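You operate a simulated robot arm through the tools that you are given. There is no shell and no other tool. Be economical: measure what you need, move in short steps, check, and stop when the job is done.

You run a simulated robot arm. Do the job below in one go: nothing can be reset, and whatever is moved stays where it is left.

JOB
Press the badge waiting in the badge maker onto the black puck and set it on the pink tray.
Fine: use the magnet cup; swing it out again before you lift the puck.
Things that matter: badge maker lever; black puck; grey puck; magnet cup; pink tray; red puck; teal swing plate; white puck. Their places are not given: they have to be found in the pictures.

It is judged by the outcome, as a careful person would: the job done as asked, and still so three seconds after it is handed in. It fails if anything else is knocked over, pushed out of place, dropped, spilled or broken.

ROBOT AND FRAMES
A 6-joint arm with a two-finger parallel gripper, fixed in place. Base frame: the origin is at the foot of the arm, x ahead of it, y to its left, z up; the work surface is at about z = 0. Readings come in m, degrees, newtons and seconds.
With the tool pointing down near the work surface it reaches from about 0.12 to 0.5 m from the base axis. Its first joint turns from -72.0 to 72.0 degrees. Payload 0.65 kg.
Tool frame: the origin (TCP) lies between the finger pads and is the grasp point; the fingertips stand 0.025 m ahead of it; z points along the fingers, y is the line along which they close. Largest opening 0.076 m; finger width 0.018, thickness 0.01; the body of the gripper, 0.036 by 0.078 m, starts 0.045 m behind the TCP.
Orientation is that of the tool frame in the base frame, as a unit quaternion [w, x, y, z]. With the fingers straight down and closing along the base's y, the tool's x points along the base's -x, its y along +y and its z along -z.

CONTROLS
- The arm moves only by the tool servo_tool. Its argument "rows" is a list that holds one entry, the list of rows, each a list of 7 numbers: the shift along the base's x, y, z in m, then the turn, a rotation vector about the base's x, y, z in degrees, then the gripper command, from -1 (shut) to 1 (fully open), values between in proportion. In form: [[[dx, dy, dz, wx, wy, wz, fingers], ...]]. A call has 1 to 12 rows; each row shifts and turns the commanded pose from where the row before left it. Each row takes 0.2 s and may step no farther than 0.05 m and 8.6 degrees from the row before; otherwise, or with a gripper value out of range, the whole call is refused. Where a pose cannot be reached the arm comes as near as it can. A force on the tool above 50 N (or 10 N above the force at the start of the call, whichever is more), or a blocked arm, ends the call early, and 0.2 s more pass. The fingers move at their own pace (about 0.108 m/s each) and stop on an object; they squeeze with about 32 N. The grip force told is the motor's: it shows also when the fingers shut on nothing. Time passes only in rows, and 0.2 s behind the last, so rows that do not move let the fingers close. It gives the time, the measured TCP pose, the force on the tool (base axes), the opening and the grip force at its end, in the units of the frame above (readings bear some noise), with the torque about the TCP (base axes, N m) and any sound that the robot's microphone picked up.
- Cameras (640 x 400 px; columns grow to the right, rows downward): "scene" is fixed at [0.0517, 0.268, 0.443]; the picture's right is [-0.84, -0.54, 0.00], its down [-0.20, 0.32, -0.93] and it looks along [0.50, -0.78, -0.38] (base axes); focal length 214 px, centre (320, 200). "wrist" rides on the gripper at [0.058, 0.011, -0.081] in the tool frame; the picture's right is [-0.18, 0.98, 0.00], its down [-0.75, -0.14, -0.64] and it looks along [-0.63, -0.12, 0.77] (tool axes); focal length 243 px, centre (320, 200).
- snapshot(camera): a new picture of that camera. It takes no simulated time.
- locate(camera, pixels): for up to 12 pixels [column, row] of the newest picture of that camera ("zoom" is the newest enlarged one), the place [x, y, z] in the base frame of the surface seen there, good to about 0.002 m, but the place of the scene camera against the robot may be out by one fixed shift of up to 0.025 m in any direction. It takes no simulated time.
- close_up(camera, box): a new picture of the part [left, top, right, bottom] of that camera's present view, enlarged. It takes no simulated time.
- job_done(): hands the job in; it is judged then, once.

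Go step by step. Measure first, check grasps and placings, and put right what went wrong. The budget is 80 turns and 46 pictures, counting those below and the enlarged ones. Unless the task says otherwise, let go and move clear before handing in, and close with one line.

The tools are called after "Call:" as a command line: name --argument value ..., lists and objects as JSON in quotes. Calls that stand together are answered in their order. servo_tool: Moves the arm, as the interface text tells. Its arguments: {"type":"object","properties":{"rows":{"type":"array"}},"required":["rows"]} The other tools are called the same way: snapshot (camera) takes a picture; locate (camera, pixels) gives the place of the surface under pixels of a picture; close_up (camera, box) takes an enlarged picture of a part of a camera's view; job_done () hands the job in.

At the start:

```text
t: 0.0
eef_pos: [0.2401, 0.0043, 0.3974]
ee_rot: [0.0, 0.001, 1.0, 0.0]
contact_force: [0.8, 0.3, -0.5]
moment: [-0.01, 0.01, -0.04]
grip_width: 0.0761
gripper_force: 0.1
```

scene: 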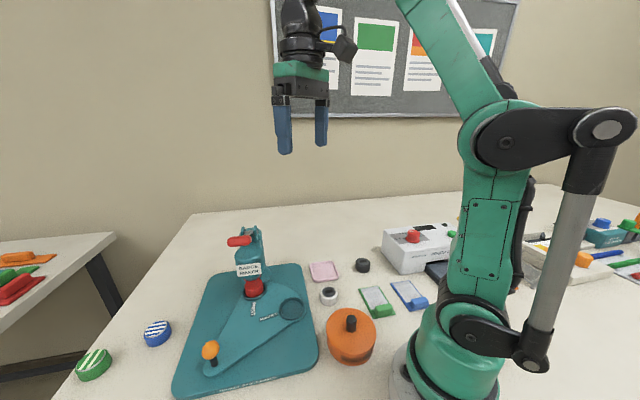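
wrist: 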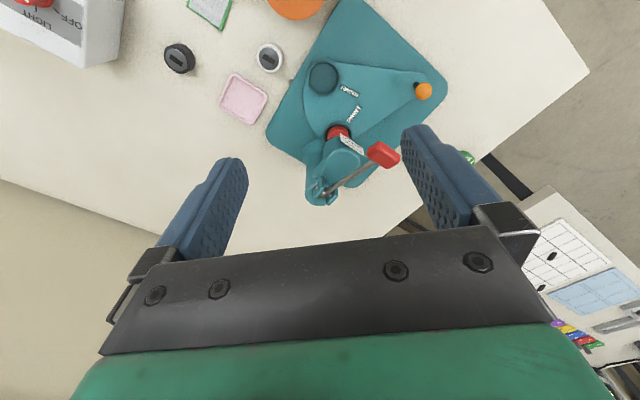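

The pictures show the badge maker (scene px ~250,290), its swing plate with an orange knob (210,350), a lever with a red handle (240,240), pucks near (362,265) and (329,296), and a pink tray (325,271). I'll enlarge both views.

Call:
close_up --camera "scene" --box '[170, 220, 390, 400]'

Call:
close_up --camera "wrist" --box '[150, 0, 480, 210]'

```text
2.22 times, centred on (280, 310) of scene
```

zoom: 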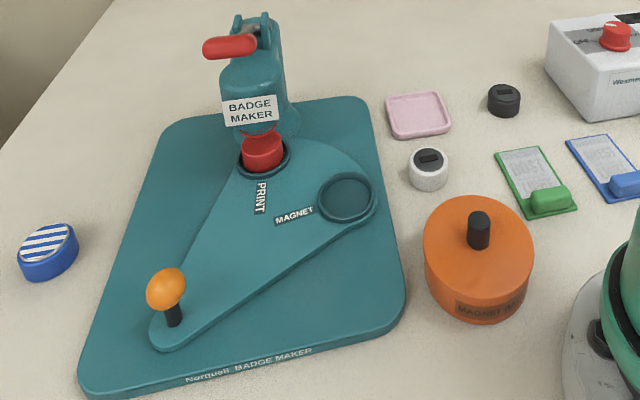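

```text
1.90 times, centred on (315, 105) of wrist
```

zoom: 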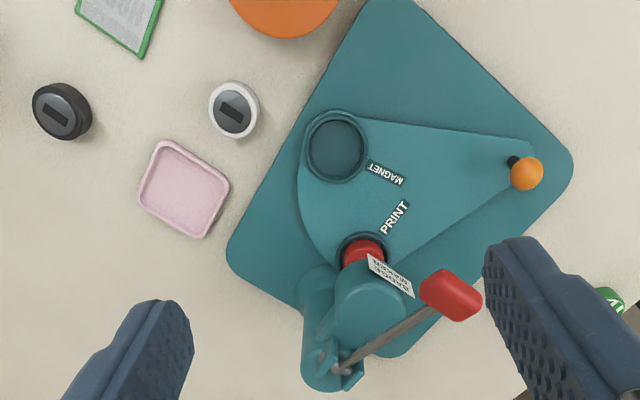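

The puck near (362,265) looks black and the one at (329,296) white; there's also an orange canister labelled "MAGNET…". I'll look closer for the other pucks and at the press.

Call:
close_up --camera "scene" --box '[300, 240, 400, 370]'

Call:
close_up --camera "scene" --box '[370, 200, 640, 330]'

Call:
close_up --camera "scene" --box '[205, 220, 315, 320]'

```text
3.08 times, centred on (350, 305) of scene
```

zoom: 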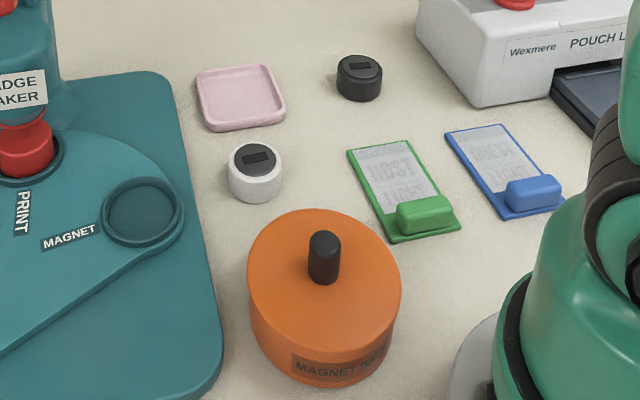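

```text
2.37 times, centred on (505, 265) of scene
```

zoom: 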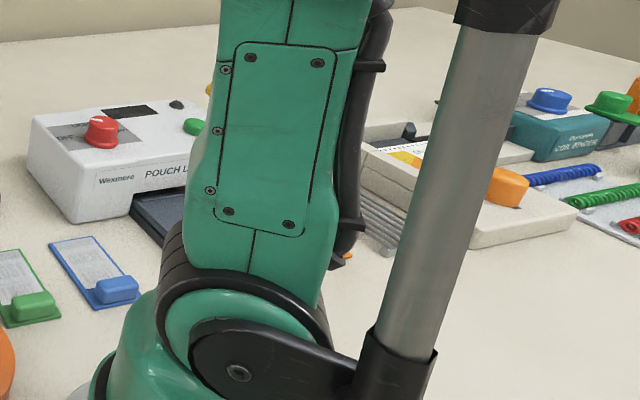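

```text
4.00 times, centred on (260, 270) of scene
```

zoom: 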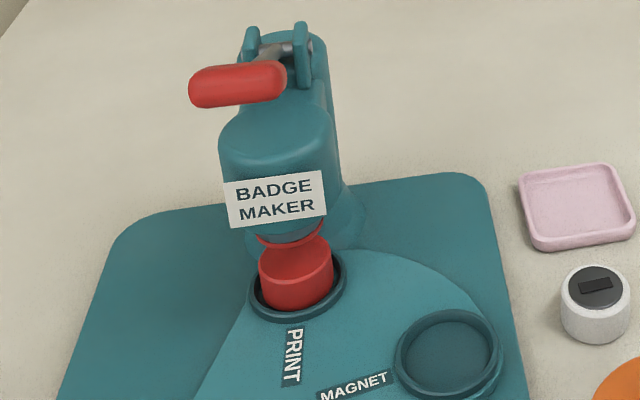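

The red puck sits in the PRINT cup under the press head, and the MAGNET cup is empty and swung out. I'll locate the key points with the wrist camera (no frame shift) and the scene camera.

Call:
close_up --camera "wrist" --box '[150, 0, 480, 210]'

Call:
locate --camera "zoom" --pixels '[[58, 116], [233, 112], [185, 190], [336, 147], [527, 172], [362, 250], [375, 310], [450, 295], [342, 368], [440, 150], [285, 18], [470, 60]]'

Call:
locate --camera "wrist" --pixels '[[181, 54], [271, 55], [243, 99], [323, 77], [424, 91], [338, 130], [342, 155], [382, 155], [323, 195], [340, 93], [420, 73], [376, 154]]'

Call:
locate --camera "scene" --pixels '[[362, 262], [329, 291], [325, 271], [291, 309], [209, 348], [254, 285], [254, 295], [240, 241], [351, 320], [212, 360], [249, 250], [351, 335]]'

```text
1.90 times, centred on (315, 105) of wrist
```

zoom: 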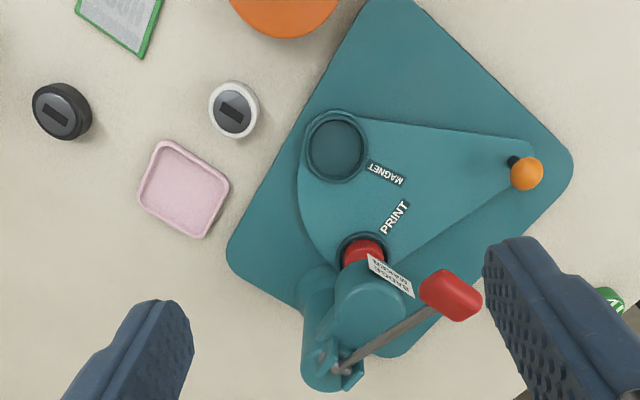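

```text
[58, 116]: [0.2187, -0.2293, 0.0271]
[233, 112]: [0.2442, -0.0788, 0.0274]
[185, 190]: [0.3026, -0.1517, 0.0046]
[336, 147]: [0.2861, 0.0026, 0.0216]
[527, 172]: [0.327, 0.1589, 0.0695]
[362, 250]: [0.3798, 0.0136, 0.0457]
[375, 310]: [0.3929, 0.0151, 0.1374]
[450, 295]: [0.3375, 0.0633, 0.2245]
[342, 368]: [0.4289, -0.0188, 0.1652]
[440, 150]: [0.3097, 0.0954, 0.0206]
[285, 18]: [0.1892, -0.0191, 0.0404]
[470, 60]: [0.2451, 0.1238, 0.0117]
```

```text
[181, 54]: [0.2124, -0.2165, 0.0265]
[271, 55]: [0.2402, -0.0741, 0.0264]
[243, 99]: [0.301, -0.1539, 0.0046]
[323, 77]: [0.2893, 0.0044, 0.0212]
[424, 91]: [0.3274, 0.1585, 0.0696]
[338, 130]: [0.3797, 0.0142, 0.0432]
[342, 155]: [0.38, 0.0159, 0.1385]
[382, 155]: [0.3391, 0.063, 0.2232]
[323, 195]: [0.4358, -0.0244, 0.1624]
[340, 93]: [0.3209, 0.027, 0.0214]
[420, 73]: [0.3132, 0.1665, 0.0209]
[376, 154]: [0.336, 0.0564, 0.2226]
```

```text
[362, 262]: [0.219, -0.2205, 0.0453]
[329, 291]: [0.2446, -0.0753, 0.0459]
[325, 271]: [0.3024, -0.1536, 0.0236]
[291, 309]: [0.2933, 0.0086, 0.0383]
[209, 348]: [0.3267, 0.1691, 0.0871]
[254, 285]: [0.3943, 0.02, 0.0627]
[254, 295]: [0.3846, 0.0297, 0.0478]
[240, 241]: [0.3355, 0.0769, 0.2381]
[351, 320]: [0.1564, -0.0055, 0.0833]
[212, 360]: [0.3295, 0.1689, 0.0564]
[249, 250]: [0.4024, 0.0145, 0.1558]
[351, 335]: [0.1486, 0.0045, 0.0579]
```

The black puck is at about (0.216,-0.226), the tray at (0.302,-0.152), the magnet cup at (0.288,0.003), the knob at (0.327,0.159), and the press at about (0.385,0.016). I'll move lower to see the plate's pivot and the cup sizes.

Call:
servo_tool --rows '[[[-0.015, 0.014, -0.035, 0, 0, 0, 1], [-0.015, 0.014, -0.035, 0, 0, 0, 1], [-0.015, 0.014, -0.035, 0, 0, 0, 1], [-0.015, 0.014, -0.035, 0, 0, 0, 1]]]'

Call:
snapshot --camera "wrist"

```text
t: 1.0
eef_pos: [0.1807, 0.0616, 0.2579]
ee_rot: [0.0, 0.0, 1.0, 0.0]
contact_force: [-1.0, -1.0, -0.3]
moment: [0.04, 0.0, -0.01]
grip_width: 0.0762
gripper_force: 0.1
```

```text
37 pictures are left
```

wrist: 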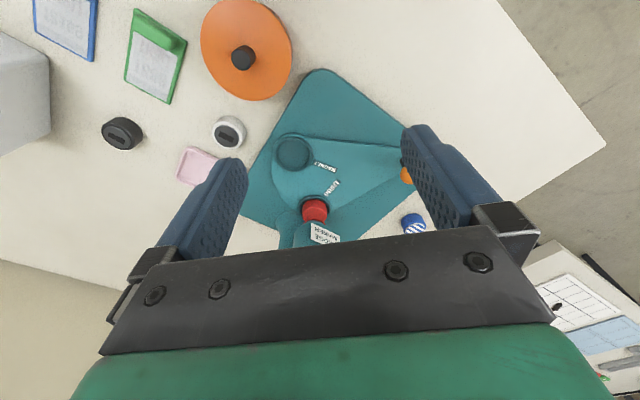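

The press, cups and part of the knob are visible at (260-410, 80-245); I'll enlarge that area and measure.

Call:
close_up --camera "wrist" --box '[240, 60, 440, 250]'

```text
2.11 times, centred on (340, 155) of wrist
```

zoom: 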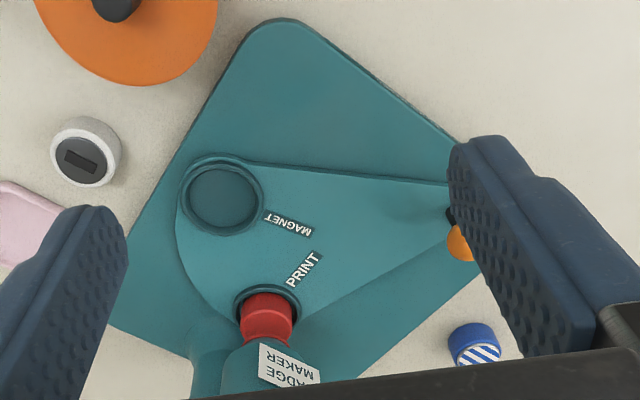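

I'll measure the rim of the magnet cup, the plate's arc and the red puck.

Call:
locate --camera "zoom" --pixels '[[190, 198], [256, 198], [224, 168], [224, 228], [222, 200], [265, 300], [265, 328], [177, 235], [192, 278], [222, 310], [440, 183], [240, 315]]'

Call:
locate --camera "zoom" --pixels '[[181, 195], [262, 195], [222, 157], [222, 236], [290, 25], [238, 308], [300, 308], [300, 322], [55, 155], [115, 160], [460, 245], [370, 240]]'

```text
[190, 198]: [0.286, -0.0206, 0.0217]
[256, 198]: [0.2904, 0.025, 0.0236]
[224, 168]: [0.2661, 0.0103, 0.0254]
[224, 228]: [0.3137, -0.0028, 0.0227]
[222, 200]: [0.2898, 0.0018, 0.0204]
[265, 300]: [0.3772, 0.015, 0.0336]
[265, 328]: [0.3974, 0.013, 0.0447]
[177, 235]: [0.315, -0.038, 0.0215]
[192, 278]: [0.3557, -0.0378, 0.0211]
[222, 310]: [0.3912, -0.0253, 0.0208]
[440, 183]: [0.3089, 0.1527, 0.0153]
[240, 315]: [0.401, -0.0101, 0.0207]
```

```text
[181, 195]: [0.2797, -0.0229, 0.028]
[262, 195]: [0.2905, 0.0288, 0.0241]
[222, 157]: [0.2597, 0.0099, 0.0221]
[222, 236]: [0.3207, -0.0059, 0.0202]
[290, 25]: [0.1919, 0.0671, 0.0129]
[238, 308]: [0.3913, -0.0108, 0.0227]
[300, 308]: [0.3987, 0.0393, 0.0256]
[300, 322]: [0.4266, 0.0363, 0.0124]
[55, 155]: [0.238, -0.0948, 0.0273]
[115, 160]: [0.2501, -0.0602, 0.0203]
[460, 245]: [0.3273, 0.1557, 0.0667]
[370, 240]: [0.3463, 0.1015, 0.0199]
```

The magnet cup centre is about (0.289,0.003), with inner diameter ~0.046, rim z 0.028 and floor 0.0205. The arc fit puts the pivot at about (0.335,0.076), so the swing is roughly 76° counter-clockwise. Next I go above the black puck.

Call:
servo_tool --rows '[[[0.006, -0.048, 0, 0, 0, 0, 1], [0.006, -0.048, 0, 0, 0, 0, 1], [0.006, -0.048, 0, 0, 0, 0, 1], [0.006, -0.048, 0, 0, 0, 0, 1], [0.006, -0.048, 0, 0, 0, 0, 1], [0.006, -0.048, 0, 0, 0, 0, 1], [0, 0, -0.048, 0, 0, 0, 1], [0, 0, -0.048, 0, 0, 0, 1], [0, 0, -0.03, 0, 0, 0, 1]]]'

Call:
snapshot --camera "wrist"

```text
t: 3.0
eef_pos: [0.2165, -0.2272, 0.1322]
ee_rot: [0.0, -0.001, 1.0, -0.001]
contact_force: [0.3, -0.8, -0.1]
moment: [-0.01, -0.01, 0.04]
grip_width: 0.0759
gripper_force: 0.1
```

```text
35 pictures are left
```

wrist: 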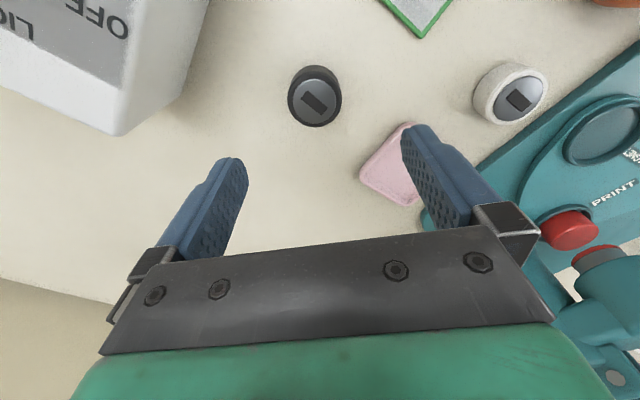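

The puck at (316,101) is clearly black with a grey magnet top, and the press head underside (600,255) is visible. I'll measure the puck.

Call:
locate --camera "wrist" --pixels '[[316, 101], [293, 100], [338, 101], [315, 82], [317, 122], [315, 68], [390, 175], [360, 175], [408, 128], [418, 203], [569, 228], [600, 262]]'

```text
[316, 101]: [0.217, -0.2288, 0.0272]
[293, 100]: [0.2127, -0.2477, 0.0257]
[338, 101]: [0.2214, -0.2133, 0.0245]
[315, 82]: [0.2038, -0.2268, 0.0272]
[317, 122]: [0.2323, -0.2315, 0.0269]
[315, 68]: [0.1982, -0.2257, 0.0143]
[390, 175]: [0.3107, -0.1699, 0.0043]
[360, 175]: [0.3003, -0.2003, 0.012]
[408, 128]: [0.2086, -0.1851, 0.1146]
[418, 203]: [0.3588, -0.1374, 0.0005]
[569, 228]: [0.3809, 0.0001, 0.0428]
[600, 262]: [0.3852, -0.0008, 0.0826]
```

Puck centre is about (0.217,-0.230), top at z 0.0273. I'll descend to grip its upper part and close.

Call:
servo_tool --rows '[[[0.0005, -0.0025, -0.045, 0, 0, 0, 1], [0, 0, -0.04, 0, 0, 0, 1], [0, 0, -0.011, 0, 0, 0, 1], [0, 0, 0, 0, 0, 0, 1], [0, 0, 0, 0, 0, 0, -1], [0, 0, 0, 0, 0, 0, -1], [0, 0, 0, 0, 0, 0, -1]]]'

```text
t: 4.6
eef_pos: [0.2172, -0.2308, 0.0359]
ee_rot: [0.0, 0.0, 1.0, 0.0]
contact_force: [-0.6, 0.3, 0.0]
moment: [0.0, -0.01, 0.0]
grip_width: 0.0401
gripper_force: 31.9
```

Gripped at 0.040 m. I'll lift and carry it over the magnet cup, then look.

Call:
servo_tool --rows '[[[0, 0, 0.04, 0, 0, 0, -1], [0, 0, 0.04, 0, 0, 0, -1], [0, 0, 0.01, 0, 0, 0, -1], [0.0144, 0.0467, 0, 0, 0, 0, -1], [0.0144, 0.0467, 0, 0, 0, 0, -1], [0.0144, 0.0467, 0, 0, 0, 0, -1], [0.0144, 0.0467, 0, 0, 0, 0, -1], [0.0144, 0.0467, 0, 0, 0, 0, -1], [0, 0, 0, 0, 0, 0, -1]]]'

Call:
snapshot --camera "wrist"

```text
t: 6.6
eef_pos: [0.2899, 0.0028, 0.1268]
ee_rot: [0.0, 0.001, 1.0, 0.0]
contact_force: [-0.1, -0.5, 0.3]
moment: [-0.02, 0.0, -0.03]
grip_width: 0.0397
gripper_force: 31.8
```

```text
34 pictures are left
```

wrist: 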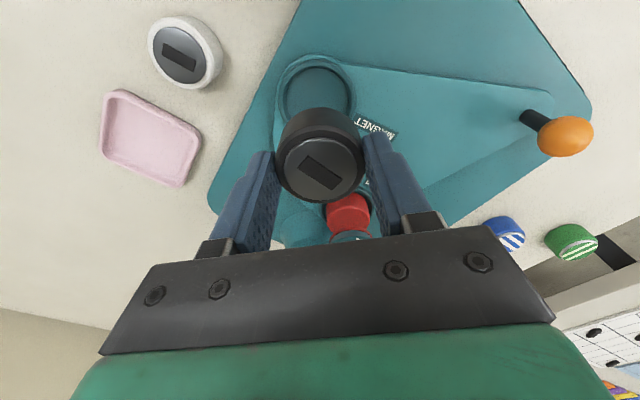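

The puck is held; the magnet cup shows around (315,90). I'll measure both to align them.

Call:
locate --camera "wrist" --pixels '[[279, 90], [352, 90], [285, 90], [348, 90], [315, 57], [316, 64], [316, 95], [320, 169], [283, 168], [358, 168], [320, 145], [565, 135]]'

```text
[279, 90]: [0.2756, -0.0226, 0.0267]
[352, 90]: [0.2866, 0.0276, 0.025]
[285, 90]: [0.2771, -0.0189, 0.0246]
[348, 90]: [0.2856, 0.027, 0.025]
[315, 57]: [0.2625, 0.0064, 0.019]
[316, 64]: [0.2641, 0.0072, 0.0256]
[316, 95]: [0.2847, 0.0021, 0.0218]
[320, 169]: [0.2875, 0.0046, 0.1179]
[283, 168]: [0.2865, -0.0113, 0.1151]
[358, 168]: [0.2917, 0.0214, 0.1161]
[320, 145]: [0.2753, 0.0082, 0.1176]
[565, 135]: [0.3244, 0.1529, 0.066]
```

Puck and cup agree within ~2 mm; I'll nudge y by -0.002 and descend into the cup gently.

Call:
servo_tool --rows '[[[-0.0005, -0.002, -0.03, 0, 0, 0, -1], [0, 0, -0.025, 0, 0, 0, -1], [0, 0, -0.007, 0, 0, 0, -1], [0, 0, -0.004, 0, 0, 0, -1], [0, 0, -0.003, 0, 0, 0, -1], [0, 0, 0, 0, 0, 0, -1]]]'

Call:
close_up --camera "scene" --box '[220, 240, 340, 340]'

```text
t: 8.0
eef_pos: [0.2896, 0.0019, 0.0568]
ee_rot: [0.0, -0.001, 1.0, 0.0]
contact_force: [0.6, 0.7, 0.2]
moment: [0.01, 0.01, -0.01]
grip_width: 0.0398
gripper_force: 32.0
```

```text
4.00 times, centred on (280, 290) of scene
```

zoom: 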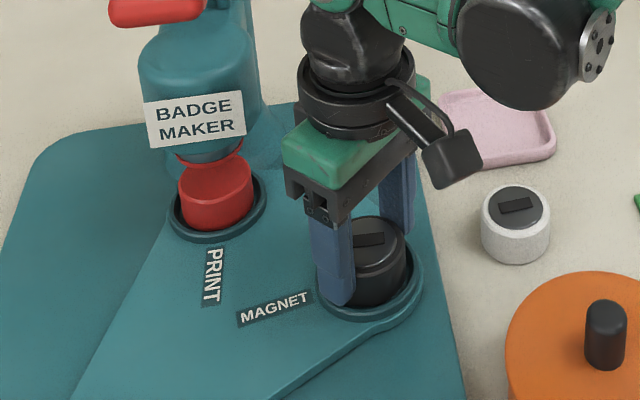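

The puck looks seated within the cup rim. I'll release by opening a little, then rise and check.

Call:
servo_tool --rows '[[[0, 0, 0, 0, 0, 0, 0.3], [0, 0, 0, 0, 0, 0, 0.4], [0, 0, 0.03, 0, 0, 0, 0.5], [-0.005, 0, 0.045, 0, 0, 0, 1], [-0.005, 0.0, 0.03, 0, 0, 0, 1]]]'

Call:
snapshot --camera "wrist"

```text
t: 9.2
eef_pos: [0.2779, 0.0006, 0.1625]
ee_rot: [0.0, 0.001, 1.0, 0.0]
contact_force: [-0.3, 0.6, 0.5]
moment: [0.03, -0.01, 0.02]
grip_width: 0.076
gripper_force: 0.0
```

```text
32 pictures are left
```

wrist: 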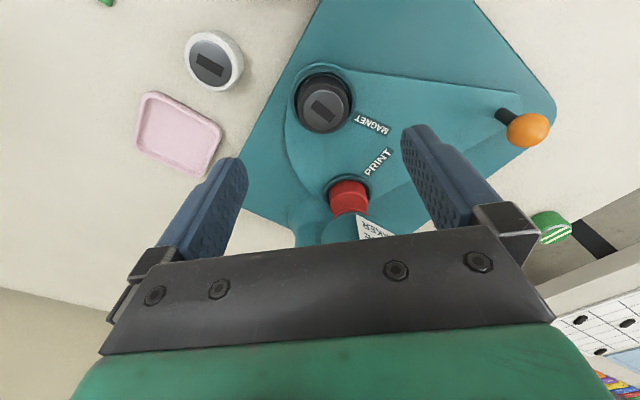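

The puck sits flat inside the magnet cup (322,105). Now I'll measure the knob at (528,130) and its post.

Call:
locate --camera "wrist" --pixels '[[528, 130], [510, 130], [547, 132], [528, 115], [528, 146], [503, 114], [498, 110], [322, 102], [348, 190]]'

```text
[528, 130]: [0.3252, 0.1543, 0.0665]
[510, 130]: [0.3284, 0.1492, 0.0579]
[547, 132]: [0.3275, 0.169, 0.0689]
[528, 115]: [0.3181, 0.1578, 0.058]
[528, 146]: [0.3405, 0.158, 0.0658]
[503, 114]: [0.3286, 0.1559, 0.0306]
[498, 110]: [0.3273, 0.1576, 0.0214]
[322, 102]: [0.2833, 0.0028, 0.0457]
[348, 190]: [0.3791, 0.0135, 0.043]
```

Knob axis is about (0.330,0.160), ball centre z about 0.057. I'll go around the lever handle (staying at lower x), turning the tool -45° so the fingers close roughly along the swing path.

Call:
servo_tool --rows '[[[-0.04, 0.02, 0, 0, 0, -7.5, 1], [-0.02, 0.04, 0, 0, 0, -7.5, 1], [0, 0.045, 0, 0, 0, -7.5, 1], [0.02, 0.04, 0, 0, 0, -7.5, 1], [0.04, 0.0144, 0, 0, 0, -7.5, 1], [0.045, 0, 0, 0, 0, -7.5, 1], [0.007, 0, -0.02, 0, 0, 0, 1], [0, 0, 0, 0, 0, 0, 1]]]'

Call:
snapshot --camera "wrist"

```text
t: 11.0
eef_pos: [0.3303, 0.1601, 0.1414]
ee_rot: [-0.001, 0.383, 0.924, 0.001]
contact_force: [0.2, -0.1, 0.2]
moment: [-0.02, 0.0, -0.02]
grip_width: 0.076
gripper_force: 0.1
```

```text
31 pictures are left
```

wrist: 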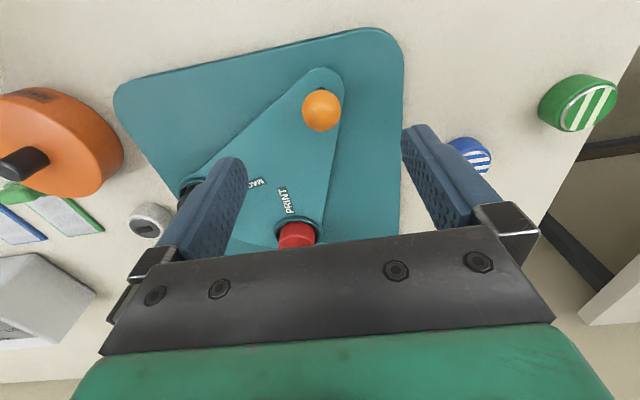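

The knob is centred between the fingers at (322,110). I'll descend and close on the ball.

Call:
servo_tool --rows '[[[0, 0, -0.04, 0, 0, 0, 1], [0, 0, -0.036, 0, 0, 0, 1], [0, 0, -0.005, 0, 0, 0, 1], [0, 0, 0, 0, 0, 0, -1], [0, 0, 0, 0, 0, 0, -1], [0, 0, 0, 0, 0, 0, -1]]]'

```text
t: 12.4
eef_pos: [0.3305, 0.1601, 0.0598]
ee_rot: [0.0, 0.383, 0.924, 0.001]
contact_force: [1.0, 5.2, -18.3]
moment: [0.04, 0.05, 0.01]
grip_width: 0.026
gripper_force: 41.8
```

Gripped the ball (0.026). I'll start the swing in 8° steps about the pivot, turning the tool with it, and check forces.

Call:
servo_tool --rows '[[[-0.0117, -0.0015, 0.001, 0, 0, 8, -1], [-0.0114, -0.0031, 0, 0, 0, 8, -1], [-0.0108, -0.0047, 0, 0, 0, 8, -1]]]'

Call:
close_up --camera "scene" --box '[160, 210, 360, 400]'

```text
t: 13.2
eef_pos: [0.2969, 0.1509, 0.0622]
ee_rot: [0.0, 0.183, 0.983, -0.002]
contact_force: [4.7, -12.0, -20.8]
moment: [0.26, 0.46, -0.22]
grip_width: 0.0265
gripper_force: 41.8
```

```text
2.11 times, centred on (260, 305) of scene
```

zoom: 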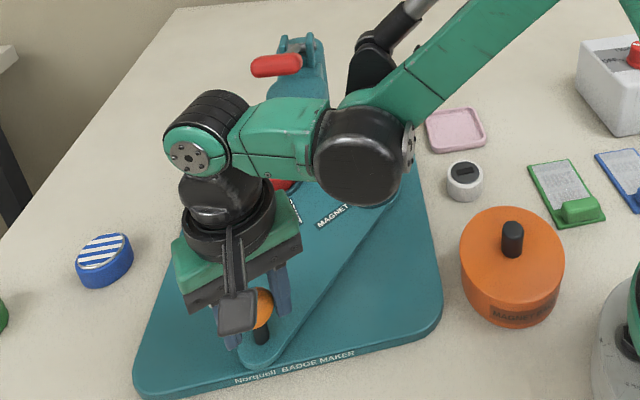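

The plate swings; the side force is modest (12 N toward the pivot). I'll continue with a small inward correction.

Call:
servo_tool --rows '[[[-0.0101, -0.0075, 0, 0, 0, 8, -1], [-0.0091, -0.0078, 0, 0, 0, 8, -1], [-0.0079, -0.0087, 0, 0, 0, 8, -1]]]'

```text
t: 14.0
eef_pos: [0.2687, 0.126, 0.062]
ee_rot: [0.0, -0.028, 1.0, 0.0]
contact_force: [1.7, -0.6, -38.3]
moment: [0.01, 0.08, 0.06]
grip_width: 0.0263
gripper_force: 41.6
```

The side force is gone, but there's a -38 N vertical pull because I'm holding the ball slightly high. I'll ease down 2 mm while continuing.

Call:
servo_tool --rows '[[[-0.0065, -0.0095, -0.002, 0, 0, 8, -1], [-0.005, -0.0104, 0, 0, 0, 8, -1]]]'

Call:
close_up --camera "scene" --box '[160, 210, 360, 400]'

```text
t: 14.6
eef_pos: [0.2578, 0.1092, 0.0607]
ee_rot: [-0.002, -0.167, 0.986, 0.001]
contact_force: [-10.4, 5.8, 32.6]
moment: [0.02, 0.15, 0.06]
grip_width: 0.0265
gripper_force: 41.7
```

```text
2.11 times, centred on (260, 305) of scene
```

zoom: 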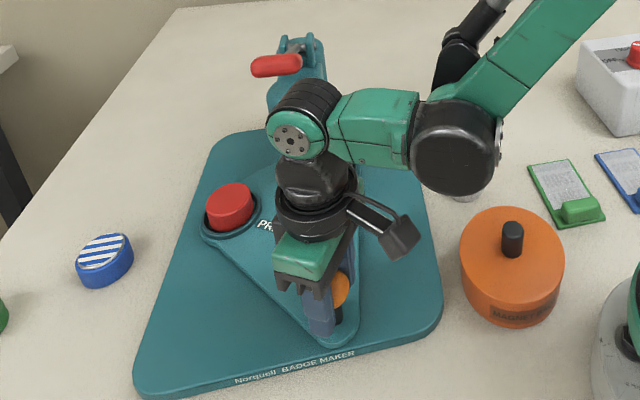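

About 62° done. I'll raise 1 mm and continue to ~70°, watching for the end stop.

Call:
servo_tool --rows '[[[-0.0038, -0.0112, 0.001, 0, 0, 8, -1], [0, 0, 0, 0, 0, 0, -1]]]'

```text
t: 15.2
eef_pos: [0.2533, 0.0956, 0.0604]
ee_rot: [-0.001, -0.234, 0.972, 0.001]
contact_force: [-18.7, 5.3, -30.0]
moment: [-0.03, 0.04, 0.09]
grip_width: 0.0263
gripper_force: 42.3
```

Now at about 72°. I'll take smaller steps with a slight -x correction.

Call:
servo_tool --rows '[[[-0.0022, -0.0058, -0.0004, 0, 0, 4, -1], [0, 0, 0, 0, 0, 0, -1]]]'

Call:
close_up --camera "scene" --box '[160, 210, 360, 400]'

```text
t: 15.8
eef_pos: [0.2508, 0.0898, 0.0606]
ee_rot: [0.0, -0.268, 0.964, 0.0]
contact_force: [-12.4, 4.2, 10.7]
moment: [-0.33, 0.68, 0.11]
grip_width: 0.0261
gripper_force: 41.5
```

```text
2.11 times, centred on (260, 305) of scene
```

zoom: 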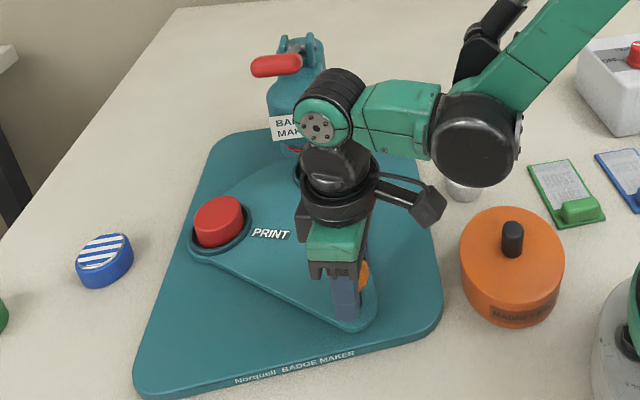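

About 77° now. I'll test for an end stop with another small step.

Call:
servo_tool --rows '[[[-0.0014, -0.0059, 0, 0, 0, 4, -1], [0, 0, 0, 0, 0, 0, -1]]]'

```text
t: 16.4
eef_pos: [0.2508, 0.0842, 0.0596]
ee_rot: [0.001, -0.3, 0.954, 0.0]
contact_force: [-9.1, 2.8, 32.3]
moment: [-0.03, 0.17, 0.15]
grip_width: 0.026
gripper_force: 41.7
```

No stop felt. I'll release the knob, move up and back, and check cup alignment under the head.

Call:
servo_tool --rows '[[[0, 0, 0, 0, 0, 0, 1], [0, 0, 0, 0, 0, 0, 1], [0, 0, 0.04, 0, 0, 0, 1], [-0.02, 0, 0.04, 0, 0, 0, 1], [-0.03, 0, 0.02, 0, 0, 0, 1], [-0.01, 0.03, 0.0, 0, 0, -8, 1], [0, 0.03, 0.0, 0, 0, -8, 1]]]'

Call:
snapshot --camera "wrist"

Call:
close_up --camera "scene" --box '[200, 220, 320, 320]'

```text
t: 18.0
eef_pos: [0.1905, 0.1455, 0.1607]
ee_rot: [0.0, -0.164, 0.986, 0.0]
contact_force: [-0.1, -0.6, -0.3]
moment: [0.0, -0.03, 0.0]
grip_width: 0.0762
gripper_force: 0.1
```

```text
27 pictures are left
```

wrist: 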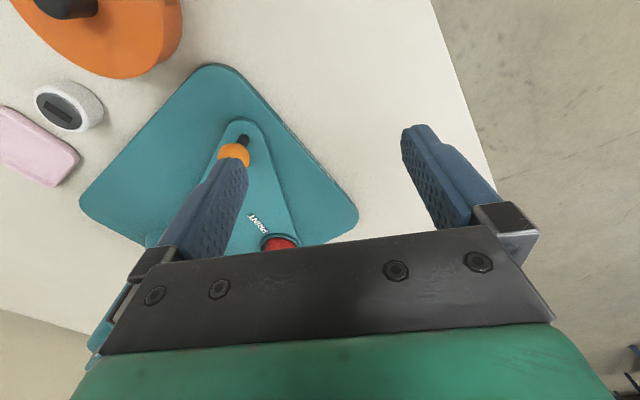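

```text
4.00 times, centred on (260, 270) of scene
```

zoom: 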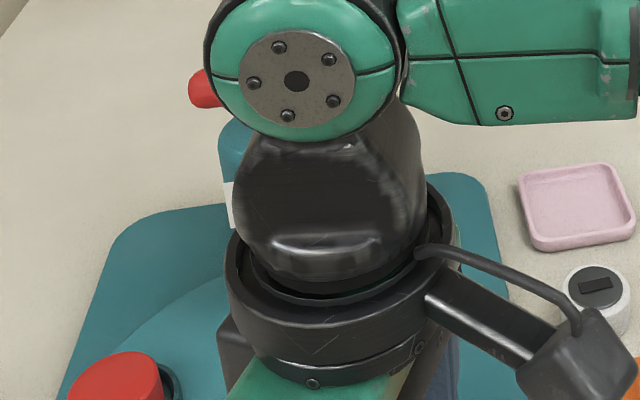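

The arm blocks the view. I'll move aside to the right and higher so both cameras see the head and the cup.

Call:
servo_tool --rows '[[[0, -0.03, 0.03, 0, 0, 0, 1], [0, -0.04, 0.025, 0, 0, 0, 1], [-0.002, -0.044, 0.015, 0, 0, 0, 1], [-0.002, -0.044, 0.015, 0, 0, 0, 1], [-0.002, -0.044, 0.015, 0, 0, 0, 1]]]'

Call:
close_up --camera "wrist" --box '[240, 60, 440, 250]'

Call:
close_up --camera "scene" --box '[190, 220, 330, 340]'

```text
t: 19.2
eef_pos: [0.1843, -0.058, 0.2614]
ee_rot: [0.0, -0.165, 0.986, 0.0]
contact_force: [-0.2, -0.7, -1.0]
moment: [0.01, 0.0, 0.0]
grip_width: 0.076
gripper_force: 0.1
```

```text
2.11 times, centred on (340, 155) of wrist
```

zoom: 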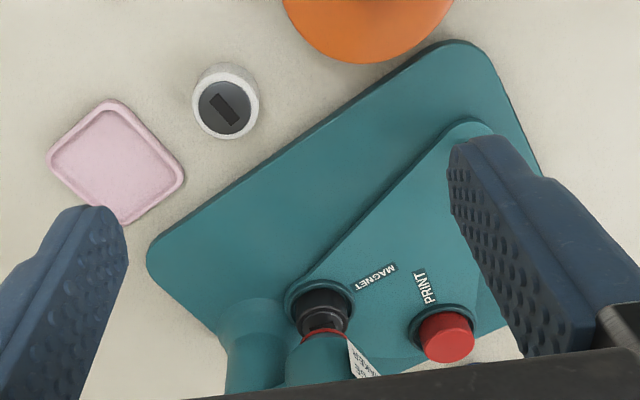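

```text
3.33 times, centred on (260, 280) of scene
```

zoom: 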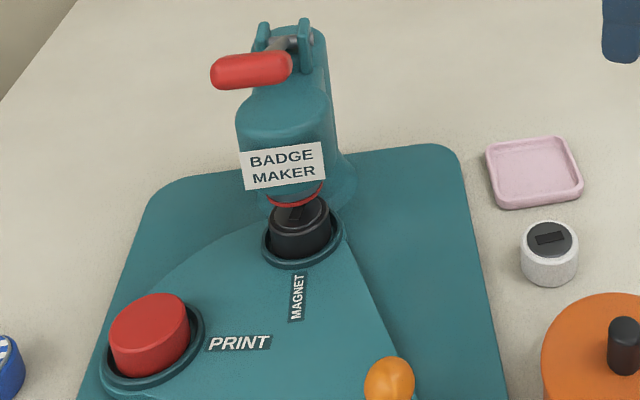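

The magnet cup is now where the print cup was (rim centre at scene px ~(254.7,290.5) against (254.5,292) before), with the black puck under the head. I'll measure the lever handle.

Call:
locate --camera "zoom" --pixels '[[214, 72], [250, 60], [250, 70], [250, 82], [287, 68], [287, 44], [302, 235], [300, 200], [389, 372], [533, 165], [549, 240], [300, 60]]'

Call:
snapshot --camera "wrist"

```text
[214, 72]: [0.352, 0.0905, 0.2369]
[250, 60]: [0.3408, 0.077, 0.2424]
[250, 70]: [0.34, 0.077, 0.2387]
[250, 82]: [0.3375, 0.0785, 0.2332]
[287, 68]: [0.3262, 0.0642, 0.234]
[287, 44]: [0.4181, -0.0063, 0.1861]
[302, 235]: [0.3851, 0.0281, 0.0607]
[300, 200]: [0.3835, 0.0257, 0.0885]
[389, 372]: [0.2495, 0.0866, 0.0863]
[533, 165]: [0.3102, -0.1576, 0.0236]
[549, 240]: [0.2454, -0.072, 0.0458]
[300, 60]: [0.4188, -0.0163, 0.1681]
```

```text
23 pictures are left
```

wrist: 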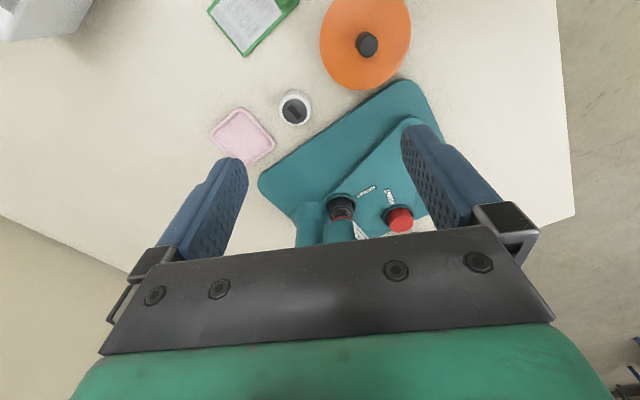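

Handle centre is about (0.341,0.069), top z about 0.226, hinge about (0.42,-0.01,0.165). I'll close the fingers and hover over the handle.

Call:
servo_tool --rows '[[[0, 0, 0.04, 0, 0, 0, -1], [0.0314, 0.0254, 0, 0, 0, 0, -1], [0.0314, 0.0254, 0, 0, 0, 0, -1], [0.0314, 0.0254, 0, 0, 0, 0, -1], [0.0314, 0.0254, 0, 0, 0, 0, -1], [0.0314, 0.0254, 0, 0, 0, 0, -1], [0, 0, -0.03, 0, 0, 0, -1], [0, 0, 0, 0, 0, 0, -1]]]'

Call:
close_up --camera "scene" --box '[180, 170, 340, 310]'

Call:
snapshot --camera "wrist"

```text
t: 21.0
eef_pos: [0.3433, 0.0714, 0.2709]
ee_rot: [0.0, -0.165, 0.986, 0.0]
contact_force: [0.3, -0.4, -0.4]
moment: [-0.02, 0.04, -0.04]
grip_width: 0.0001
gripper_force: 23.6
```

```text
2.86 times, centred on (260, 240) of scene
```

zoom: 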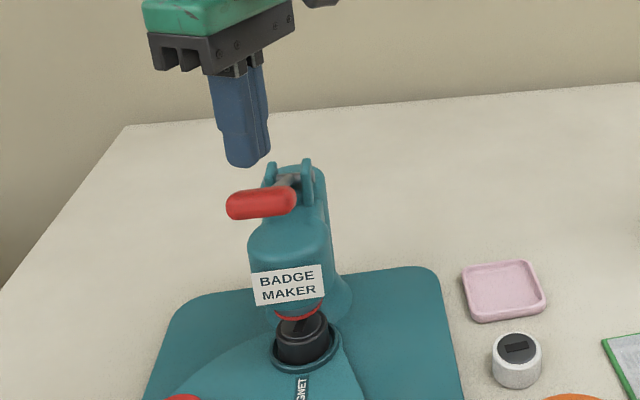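

```text
21 pictures are left
```

wrist: 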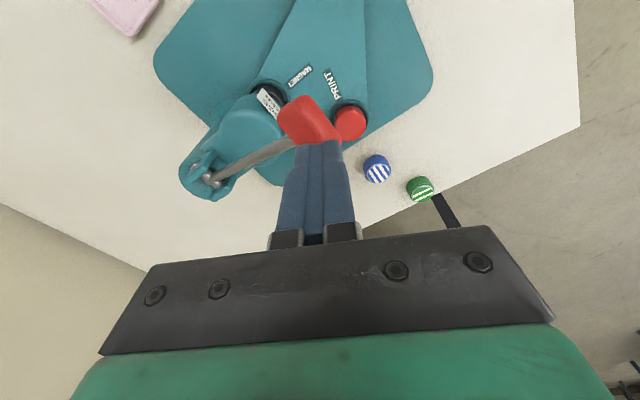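

The handle shows at (308,120) beneath the fingertip. I'll locate its surface precisely.

Call:
locate --camera "wrist" --pixels '[[308, 120], [285, 120], [330, 120], [305, 100], [310, 135], [320, 141], [290, 107], [325, 135], [280, 150], [208, 183]]'

```text
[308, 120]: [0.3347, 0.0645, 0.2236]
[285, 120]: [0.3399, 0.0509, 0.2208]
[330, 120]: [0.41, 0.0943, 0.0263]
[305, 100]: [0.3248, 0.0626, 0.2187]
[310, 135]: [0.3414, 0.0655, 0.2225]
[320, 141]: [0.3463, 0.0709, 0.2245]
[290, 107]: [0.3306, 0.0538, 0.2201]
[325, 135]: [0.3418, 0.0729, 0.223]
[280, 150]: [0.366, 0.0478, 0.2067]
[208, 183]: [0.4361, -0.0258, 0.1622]
```

Handle top centre is about (0.338,0.065,0.2236). I'll shift over it and push down step by step.

Call:
servo_tool --rows '[[[-0.005, -0.006, -0.01, 0, 0, 0, -1], [0, 0, -0.012, 0, 0, 0, -1], [-0.001, 0.001, -0.012, 0, 0, 0, -1], [-0.001, 0.001, -0.012, 0, 0, 0, -1], [-0.001, 0.001, -0.012, 0, 0, 0, -1]]]'

Call:
close_up --camera "scene" --box '[180, 190, 340, 330]'

```text
t: 22.2
eef_pos: [0.3337, 0.0656, 0.2119]
ee_rot: [-0.001, -0.165, 0.986, 0.0]
contact_force: [-2.5, 1.3, 2.6]
moment: [0.01, 0.03, 0.0]
grip_width: 0.0
gripper_force: 23.7
```

```text
2.86 times, centred on (260, 260) of scene
```

zoom: 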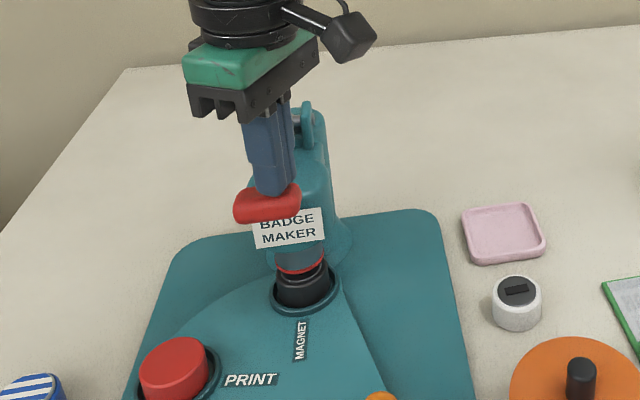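

The lever yields softly and the ram is coming down, aligned over the puck. I'll continue pushing.

Call:
servo_tool --rows '[[[-0.001, 0.001, -0.01, 0, 0, 0, -1], [0, 0, -0.01, 0, 0, 0, -1], [0, 0, -0.01, 0, 0, 0, -1], [0, 0, -0.01, 0, 0, 0, -1]]]'

Call:
close_up --camera "scene" --box '[180, 190, 340, 330]'

```text
t: 23.2
eef_pos: [0.3331, 0.0682, 0.1724]
ee_rot: [0.002, -0.165, 0.986, 0.0]
contact_force: [1.4, 2.0, 4.1]
moment: [0.02, -0.11, 0.01]
grip_width: 0.0
gripper_force: 23.6
```

```text
2.86 times, centred on (260, 260) of scene
```

zoom: 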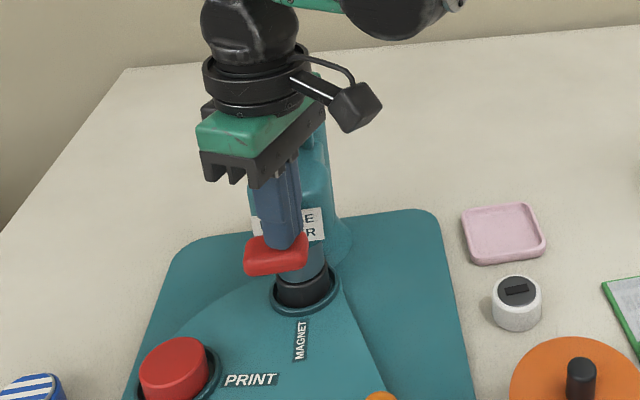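

The ram is almost on the puck. I'll keep pushing until resistance or a click.

Call:
servo_tool --rows '[[[0.001, -0.001, -0.008, 0, 0, 0, -1], [0.001, -0.001, -0.008, 0, 0, 0, -1], [0.001, -0.001, -0.008, 0, 0, 0, -1], [0, 0, 0, 0, 0, 0, -1]]]'

```text
t: 23.7
eef_pos: [0.3333, 0.0673, 0.1657]
ee_rot: [0.001, -0.166, 0.986, 0.0]
contact_force: [-5.1, 2.3, 46.5]
moment: [-0.18, -0.36, 0.0]
grip_width: 0.0001
gripper_force: 23.4
stopped in row 2: the force on the tool passed its limit at 76 N (the readings are from after the stop); the commanded pose is now the measured one
```

Resistance rose to 76 N at TCP z 0.166, so the ram is on the puck. I'll press once more a little to be sure, and look.

Call:
servo_tool --rows '[[[0, 0, -0.001, 0, 0, 0, -1], [0, 0, -0.001, 0, 0, 0, -1], [0, 0, 0, 0, 0, 0, -1]]]'

Call:
close_up --camera "scene" --box '[200, 220, 300, 310]'

```text
t: 24.0
eef_pos: [0.3325, 0.0668, 0.1655]
ee_rot: [0.0, -0.165, 0.986, -0.001]
contact_force: [-3.6, 1.7, 43.1]
moment: [-0.21, -0.31, -0.03]
grip_width: 0.0
gripper_force: 23.6
stopped in row 1: the force on the tool passed its limit at 62 N (the readings are from after the stop); the commanded pose is now the measured one
```

```text
4.44 times, centred on (250, 265) of scene
```

zoom: 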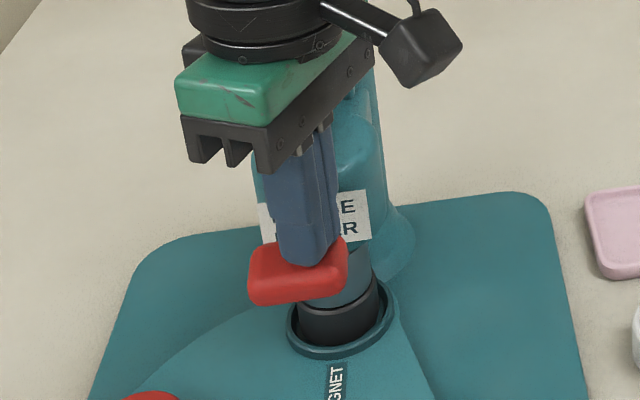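

The ram is seated firmly on the puck. I'll rise slowly and see whether the lever follows.

Call:
servo_tool --rows '[[[0, 0, 0.01, 0, 0, 0, -1], [0, 0, 0.015, 0, 0, 0, -1], [0, 0, 0.02, 0, 0, 0, -1], [0, 0, 0.02, 0, 0, 0, -1], [0, 0, 0.02, 0, 0, 0, -1], [0, 0, 0.03, 0, 0, 0, -1]]]'

Call:
close_up --camera "scene" --box '[180, 190, 340, 330]'

```text
t: 25.4
eef_pos: [0.3336, 0.068, 0.28]
ee_rot: [0.0, -0.166, 0.986, 0.0]
contact_force: [-0.3, -0.4, 0.6]
moment: [-0.01, 0.01, 0.01]
grip_width: 0.0003
gripper_force: 23.6
```

```text
2.86 times, centred on (260, 260) of scene
```

zoom: 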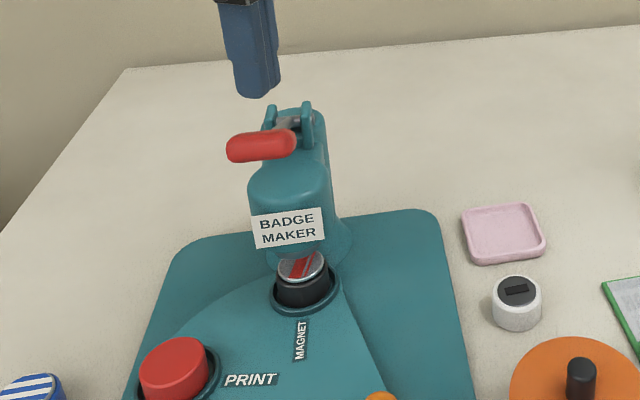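

The lever sprang back and the badge (red/white) is now on the black puck. Next I'll return to the knob at about (0.2505,0.085) to swing the magnet cup out.

Call:
servo_tool --rows '[[[-0.042, 0.009, 0, 0, 0, 8, 1], [-0.041, 0.0085, 0, 0, 0, 8, 1], [0, 0, -0.048, 0, 0, 0, 1], [0, 0, -0.048, 0, 0, 0, 1], [0, 0, -0.034, 0, 0, 0, 1], [0, 0, 0, 0, 0, 0, 1]]]'

Call:
snapshot --camera "wrist"

```text
t: 26.8
eef_pos: [0.2494, 0.0856, 0.15]
ee_rot: [0.0, -0.301, 0.953, 0.0]
contact_force: [0.0, 0.1, 0.0]
moment: [0.03, 0.03, -0.01]
grip_width: 0.076
gripper_force: 0.0
```

```text
16 pictures are left
```

wrist: 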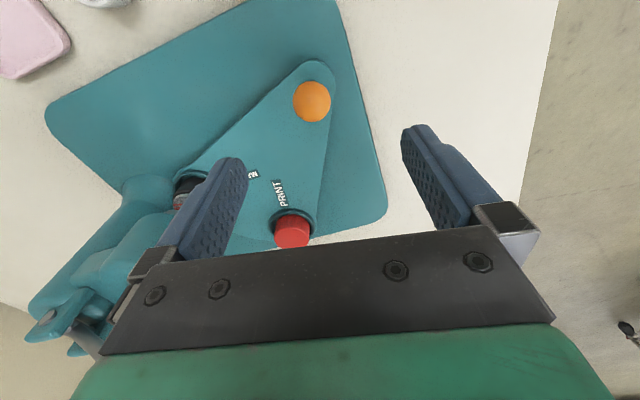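

The knob is between the fingers at (312,102). I'll descend, grip, and swing back along the reversed path.

Call:
servo_tool --rows '[[[0.0005, 0, -0.045, 0, 0, 0, 1], [0, 0, -0.045, 0, 0, 0, 1], [0, 0, 0, 0, 0, 0, -1], [0, 0, 0, 0, 0, 0, -1], [0, 0, 0, 0, 0, 0, -1], [0.0014, 0.0059, 0, 0, 0, -4, -1], [0.0022, 0.0058, 0, 0, 0, -4, -1], [0.0038, 0.0112, 0, 0, 0, -8, -1], [0.005, 0.0104, 0, 0, 0, -8, -1]]]'

```text
t: 28.8
eef_pos: [0.2636, 0.1177, 0.0612]
ee_rot: [-0.001, -0.096, 0.995, 0.0]
contact_force: [-5.0, 6.6, -14.2]
moment: [-0.08, 0.75, 0.28]
grip_width: 0.0262
gripper_force: 41.1
```

Forces are small, so I'll continue the reverse swing.

Call:
servo_tool --rows '[[[0.0065, 0.0095, -0.0005, 0, 0, -8, -1], [0.0079, 0.0087, 0, 0, 0, -8, -1], [0.0091, 0.0078, 0, 0, 0, -8, -1], [0.0101, 0.0075, 0, 0, 0, -8, -1]]]'

```text
t: 29.8
eef_pos: [0.2975, 0.15, 0.0594]
ee_rot: [0.001, 0.185, 0.983, -0.001]
contact_force: [6.6, -10.4, 23.0]
moment: [0.29, 0.66, 0.17]
grip_width: 0.0265
gripper_force: 41.9
```

Call:
servo_tool --rows '[[[0.0108, 0.0042, 0.0005, 0, 0, -8, -1], [0.0114, 0.0031, 0, 0, 0, -8, -1], [0.0107, 0.0015, 0, 0, 0, -7, -1], [0, 0, 0, 0, 0, 0, -1]]]'

```text
t: 30.8
eef_pos: [0.3283, 0.1598, 0.0602]
ee_rot: [-0.001, 0.375, 0.927, 0.001]
contact_force: [0.7, -3.9, -33.0]
moment: [0.0, -0.01, -0.08]
grip_width: 0.0264
gripper_force: 41.5
```

Nearly back at the start position; I'll nudge the last 2 mm, release, rise, and go around to view the cup.

Call:
servo_tool --rows '[[[0.002, 0.0, -0.0003, 0, 0, -1, -1], [0, 0, 0, 0, 0, 0, 1], [0, 0, 0, 0, 0, 0, 1], [0, 0, 0.045, 0, 0, 0, 1], [0, 0, 0.045, 0, 0, 0, 1], [-0.045, 0, 0.01, 0, 0, 7.5, 1], [-0.045, -0.015, 0, 0, 0, 7.5, 1], [-0.015, -0.04, 0, 0, 0, 7.5, 1], [0, -0.045, 0, 0, 0, 7.5, 1], [0.02, -0.04, 0, 0, 0, 7.5, 1], [0.032, -0.018, 0, 0, 0, 7.5, 1], [0.009, 0, 0, 0, 0, 0, 1]]]'

Call:
snapshot --camera "wrist"

```text
t: 33.4
eef_pos: [0.2889, 0.0013, 0.1604]
ee_rot: [-0.001, -0.001, 1.0, 0.0]
contact_force: [0.2, 0.3, -0.8]
moment: [0.03, -0.01, -0.01]
grip_width: 0.0761
gripper_force: 0.1
```

```text
15 pictures are left
```

wrist: 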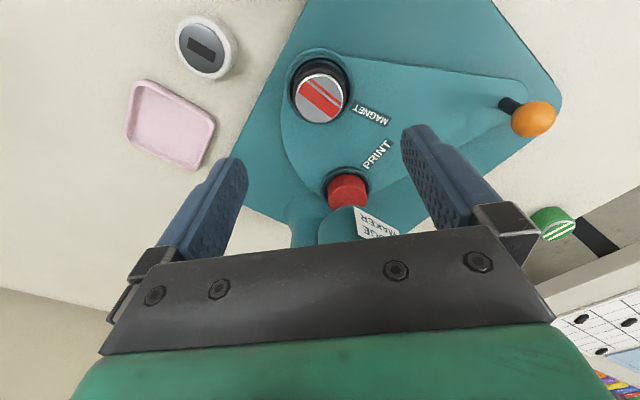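

The magnet cup is swung out again and the badge is on the black puck at (320,97). I'll measure the puck and the tray.

Call:
locate --camera "wrist" --pixels '[[320, 97], [297, 97], [343, 97], [320, 75], [320, 120], [171, 124], [131, 130], [214, 122], [150, 82], [190, 165], [308, 56]]'

```text
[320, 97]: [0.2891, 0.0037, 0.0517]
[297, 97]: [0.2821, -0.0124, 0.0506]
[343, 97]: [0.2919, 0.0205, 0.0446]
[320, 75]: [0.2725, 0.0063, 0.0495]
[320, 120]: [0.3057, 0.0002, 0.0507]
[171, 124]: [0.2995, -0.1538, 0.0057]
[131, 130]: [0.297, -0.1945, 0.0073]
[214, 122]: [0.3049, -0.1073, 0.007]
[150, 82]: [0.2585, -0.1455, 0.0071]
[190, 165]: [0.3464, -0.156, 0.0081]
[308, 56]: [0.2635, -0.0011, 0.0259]
```

Puck is at (0.289,0.0035), top 0.0515; tray centre is about (0.301,-0.151), floor about 0.005. I'll descend and grip the puck.

Call:
servo_tool --rows '[[[0, 0.002, -0.045, 0, 0, 0, 1], [0, 0, -0.04, 0, 0, 0, 1], [0, 0, -0.0185, 0, 0, 0, 1], [0, 0, 0, 0, 0, 0, 1], [0, 0, 0, 0, 0, 0, -1], [0, 0, 0, 0, 0, 0, -1], [0, 0, 0, 0, 0, 0, -1]]]'

```text
t: 35.0
eef_pos: [0.2871, 0.0045, 0.0562]
ee_rot: [0.0, 0.0, 1.0, 0.0]
contact_force: [1.8, -7.7, -0.8]
moment: [-0.29, 0.01, -0.02]
grip_width: 0.0397
gripper_force: 31.8
```

Gripped at 0.0397 with a slight side load. I'll ease 1 mm and lift straight up, then carry it over the tray.

Call:
servo_tool --rows '[[[0, -0.001, 0.004, 0, 0, 0, -1], [0, 0, 0.015, 0, 0, 0, -1], [0, 0, 0.03, 0, 0, 0, -1], [0, 0, 0.025, 0, 0, 0, -1], [0.0035, -0.0385, 0, 0, 0, 0, -1], [0.0035, -0.0385, 0, 0, 0, 0, -1], [0.0035, -0.0385, 0, 0, 0, 0, -1], [0.0035, -0.0385, 0, 0, 0, 0, -1], [0, 0, 0, 0, 0, 0, -1]]]'

Call:
snapshot --camera "wrist"

```text
t: 37.0
eef_pos: [0.3004, -0.1513, 0.1327]
ee_rot: [-0.001, 0.0, 1.0, 0.0]
contact_force: [0.3, -0.1, -0.1]
moment: [0.04, 0.02, 0.03]
grip_width: 0.0396
gripper_force: 31.9
```

```text
14 pictures are left
```

wrist: 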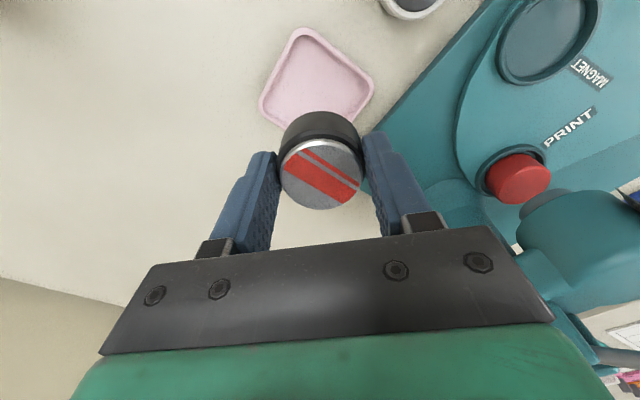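

The badged puck is held over the tray. I'll lower it gently onto the tray centre.

Call:
servo_tool --rows '[[[0.002, 0, -0.04, 0, 0, 0, -1], [0, 0, -0.035, 0, 0, 0, -1], [0, 0, -0.01, 0, 0, 0, -1], [0, 0, -0.004, 0, 0, 0, -1], [0, 0, -0.002, 0, 0, 0, -1], [0, 0, 0, 0, 0, 0, -1]]]'

```text
t: 38.4
eef_pos: [0.3025, -0.1508, 0.0406]
ee_rot: [-0.001, -0.001, 1.0, 0.0]
contact_force: [-0.5, 1.0, 26.9]
moment: [0.0, -0.07, -0.03]
grip_width: 0.0394
gripper_force: 31.8
```

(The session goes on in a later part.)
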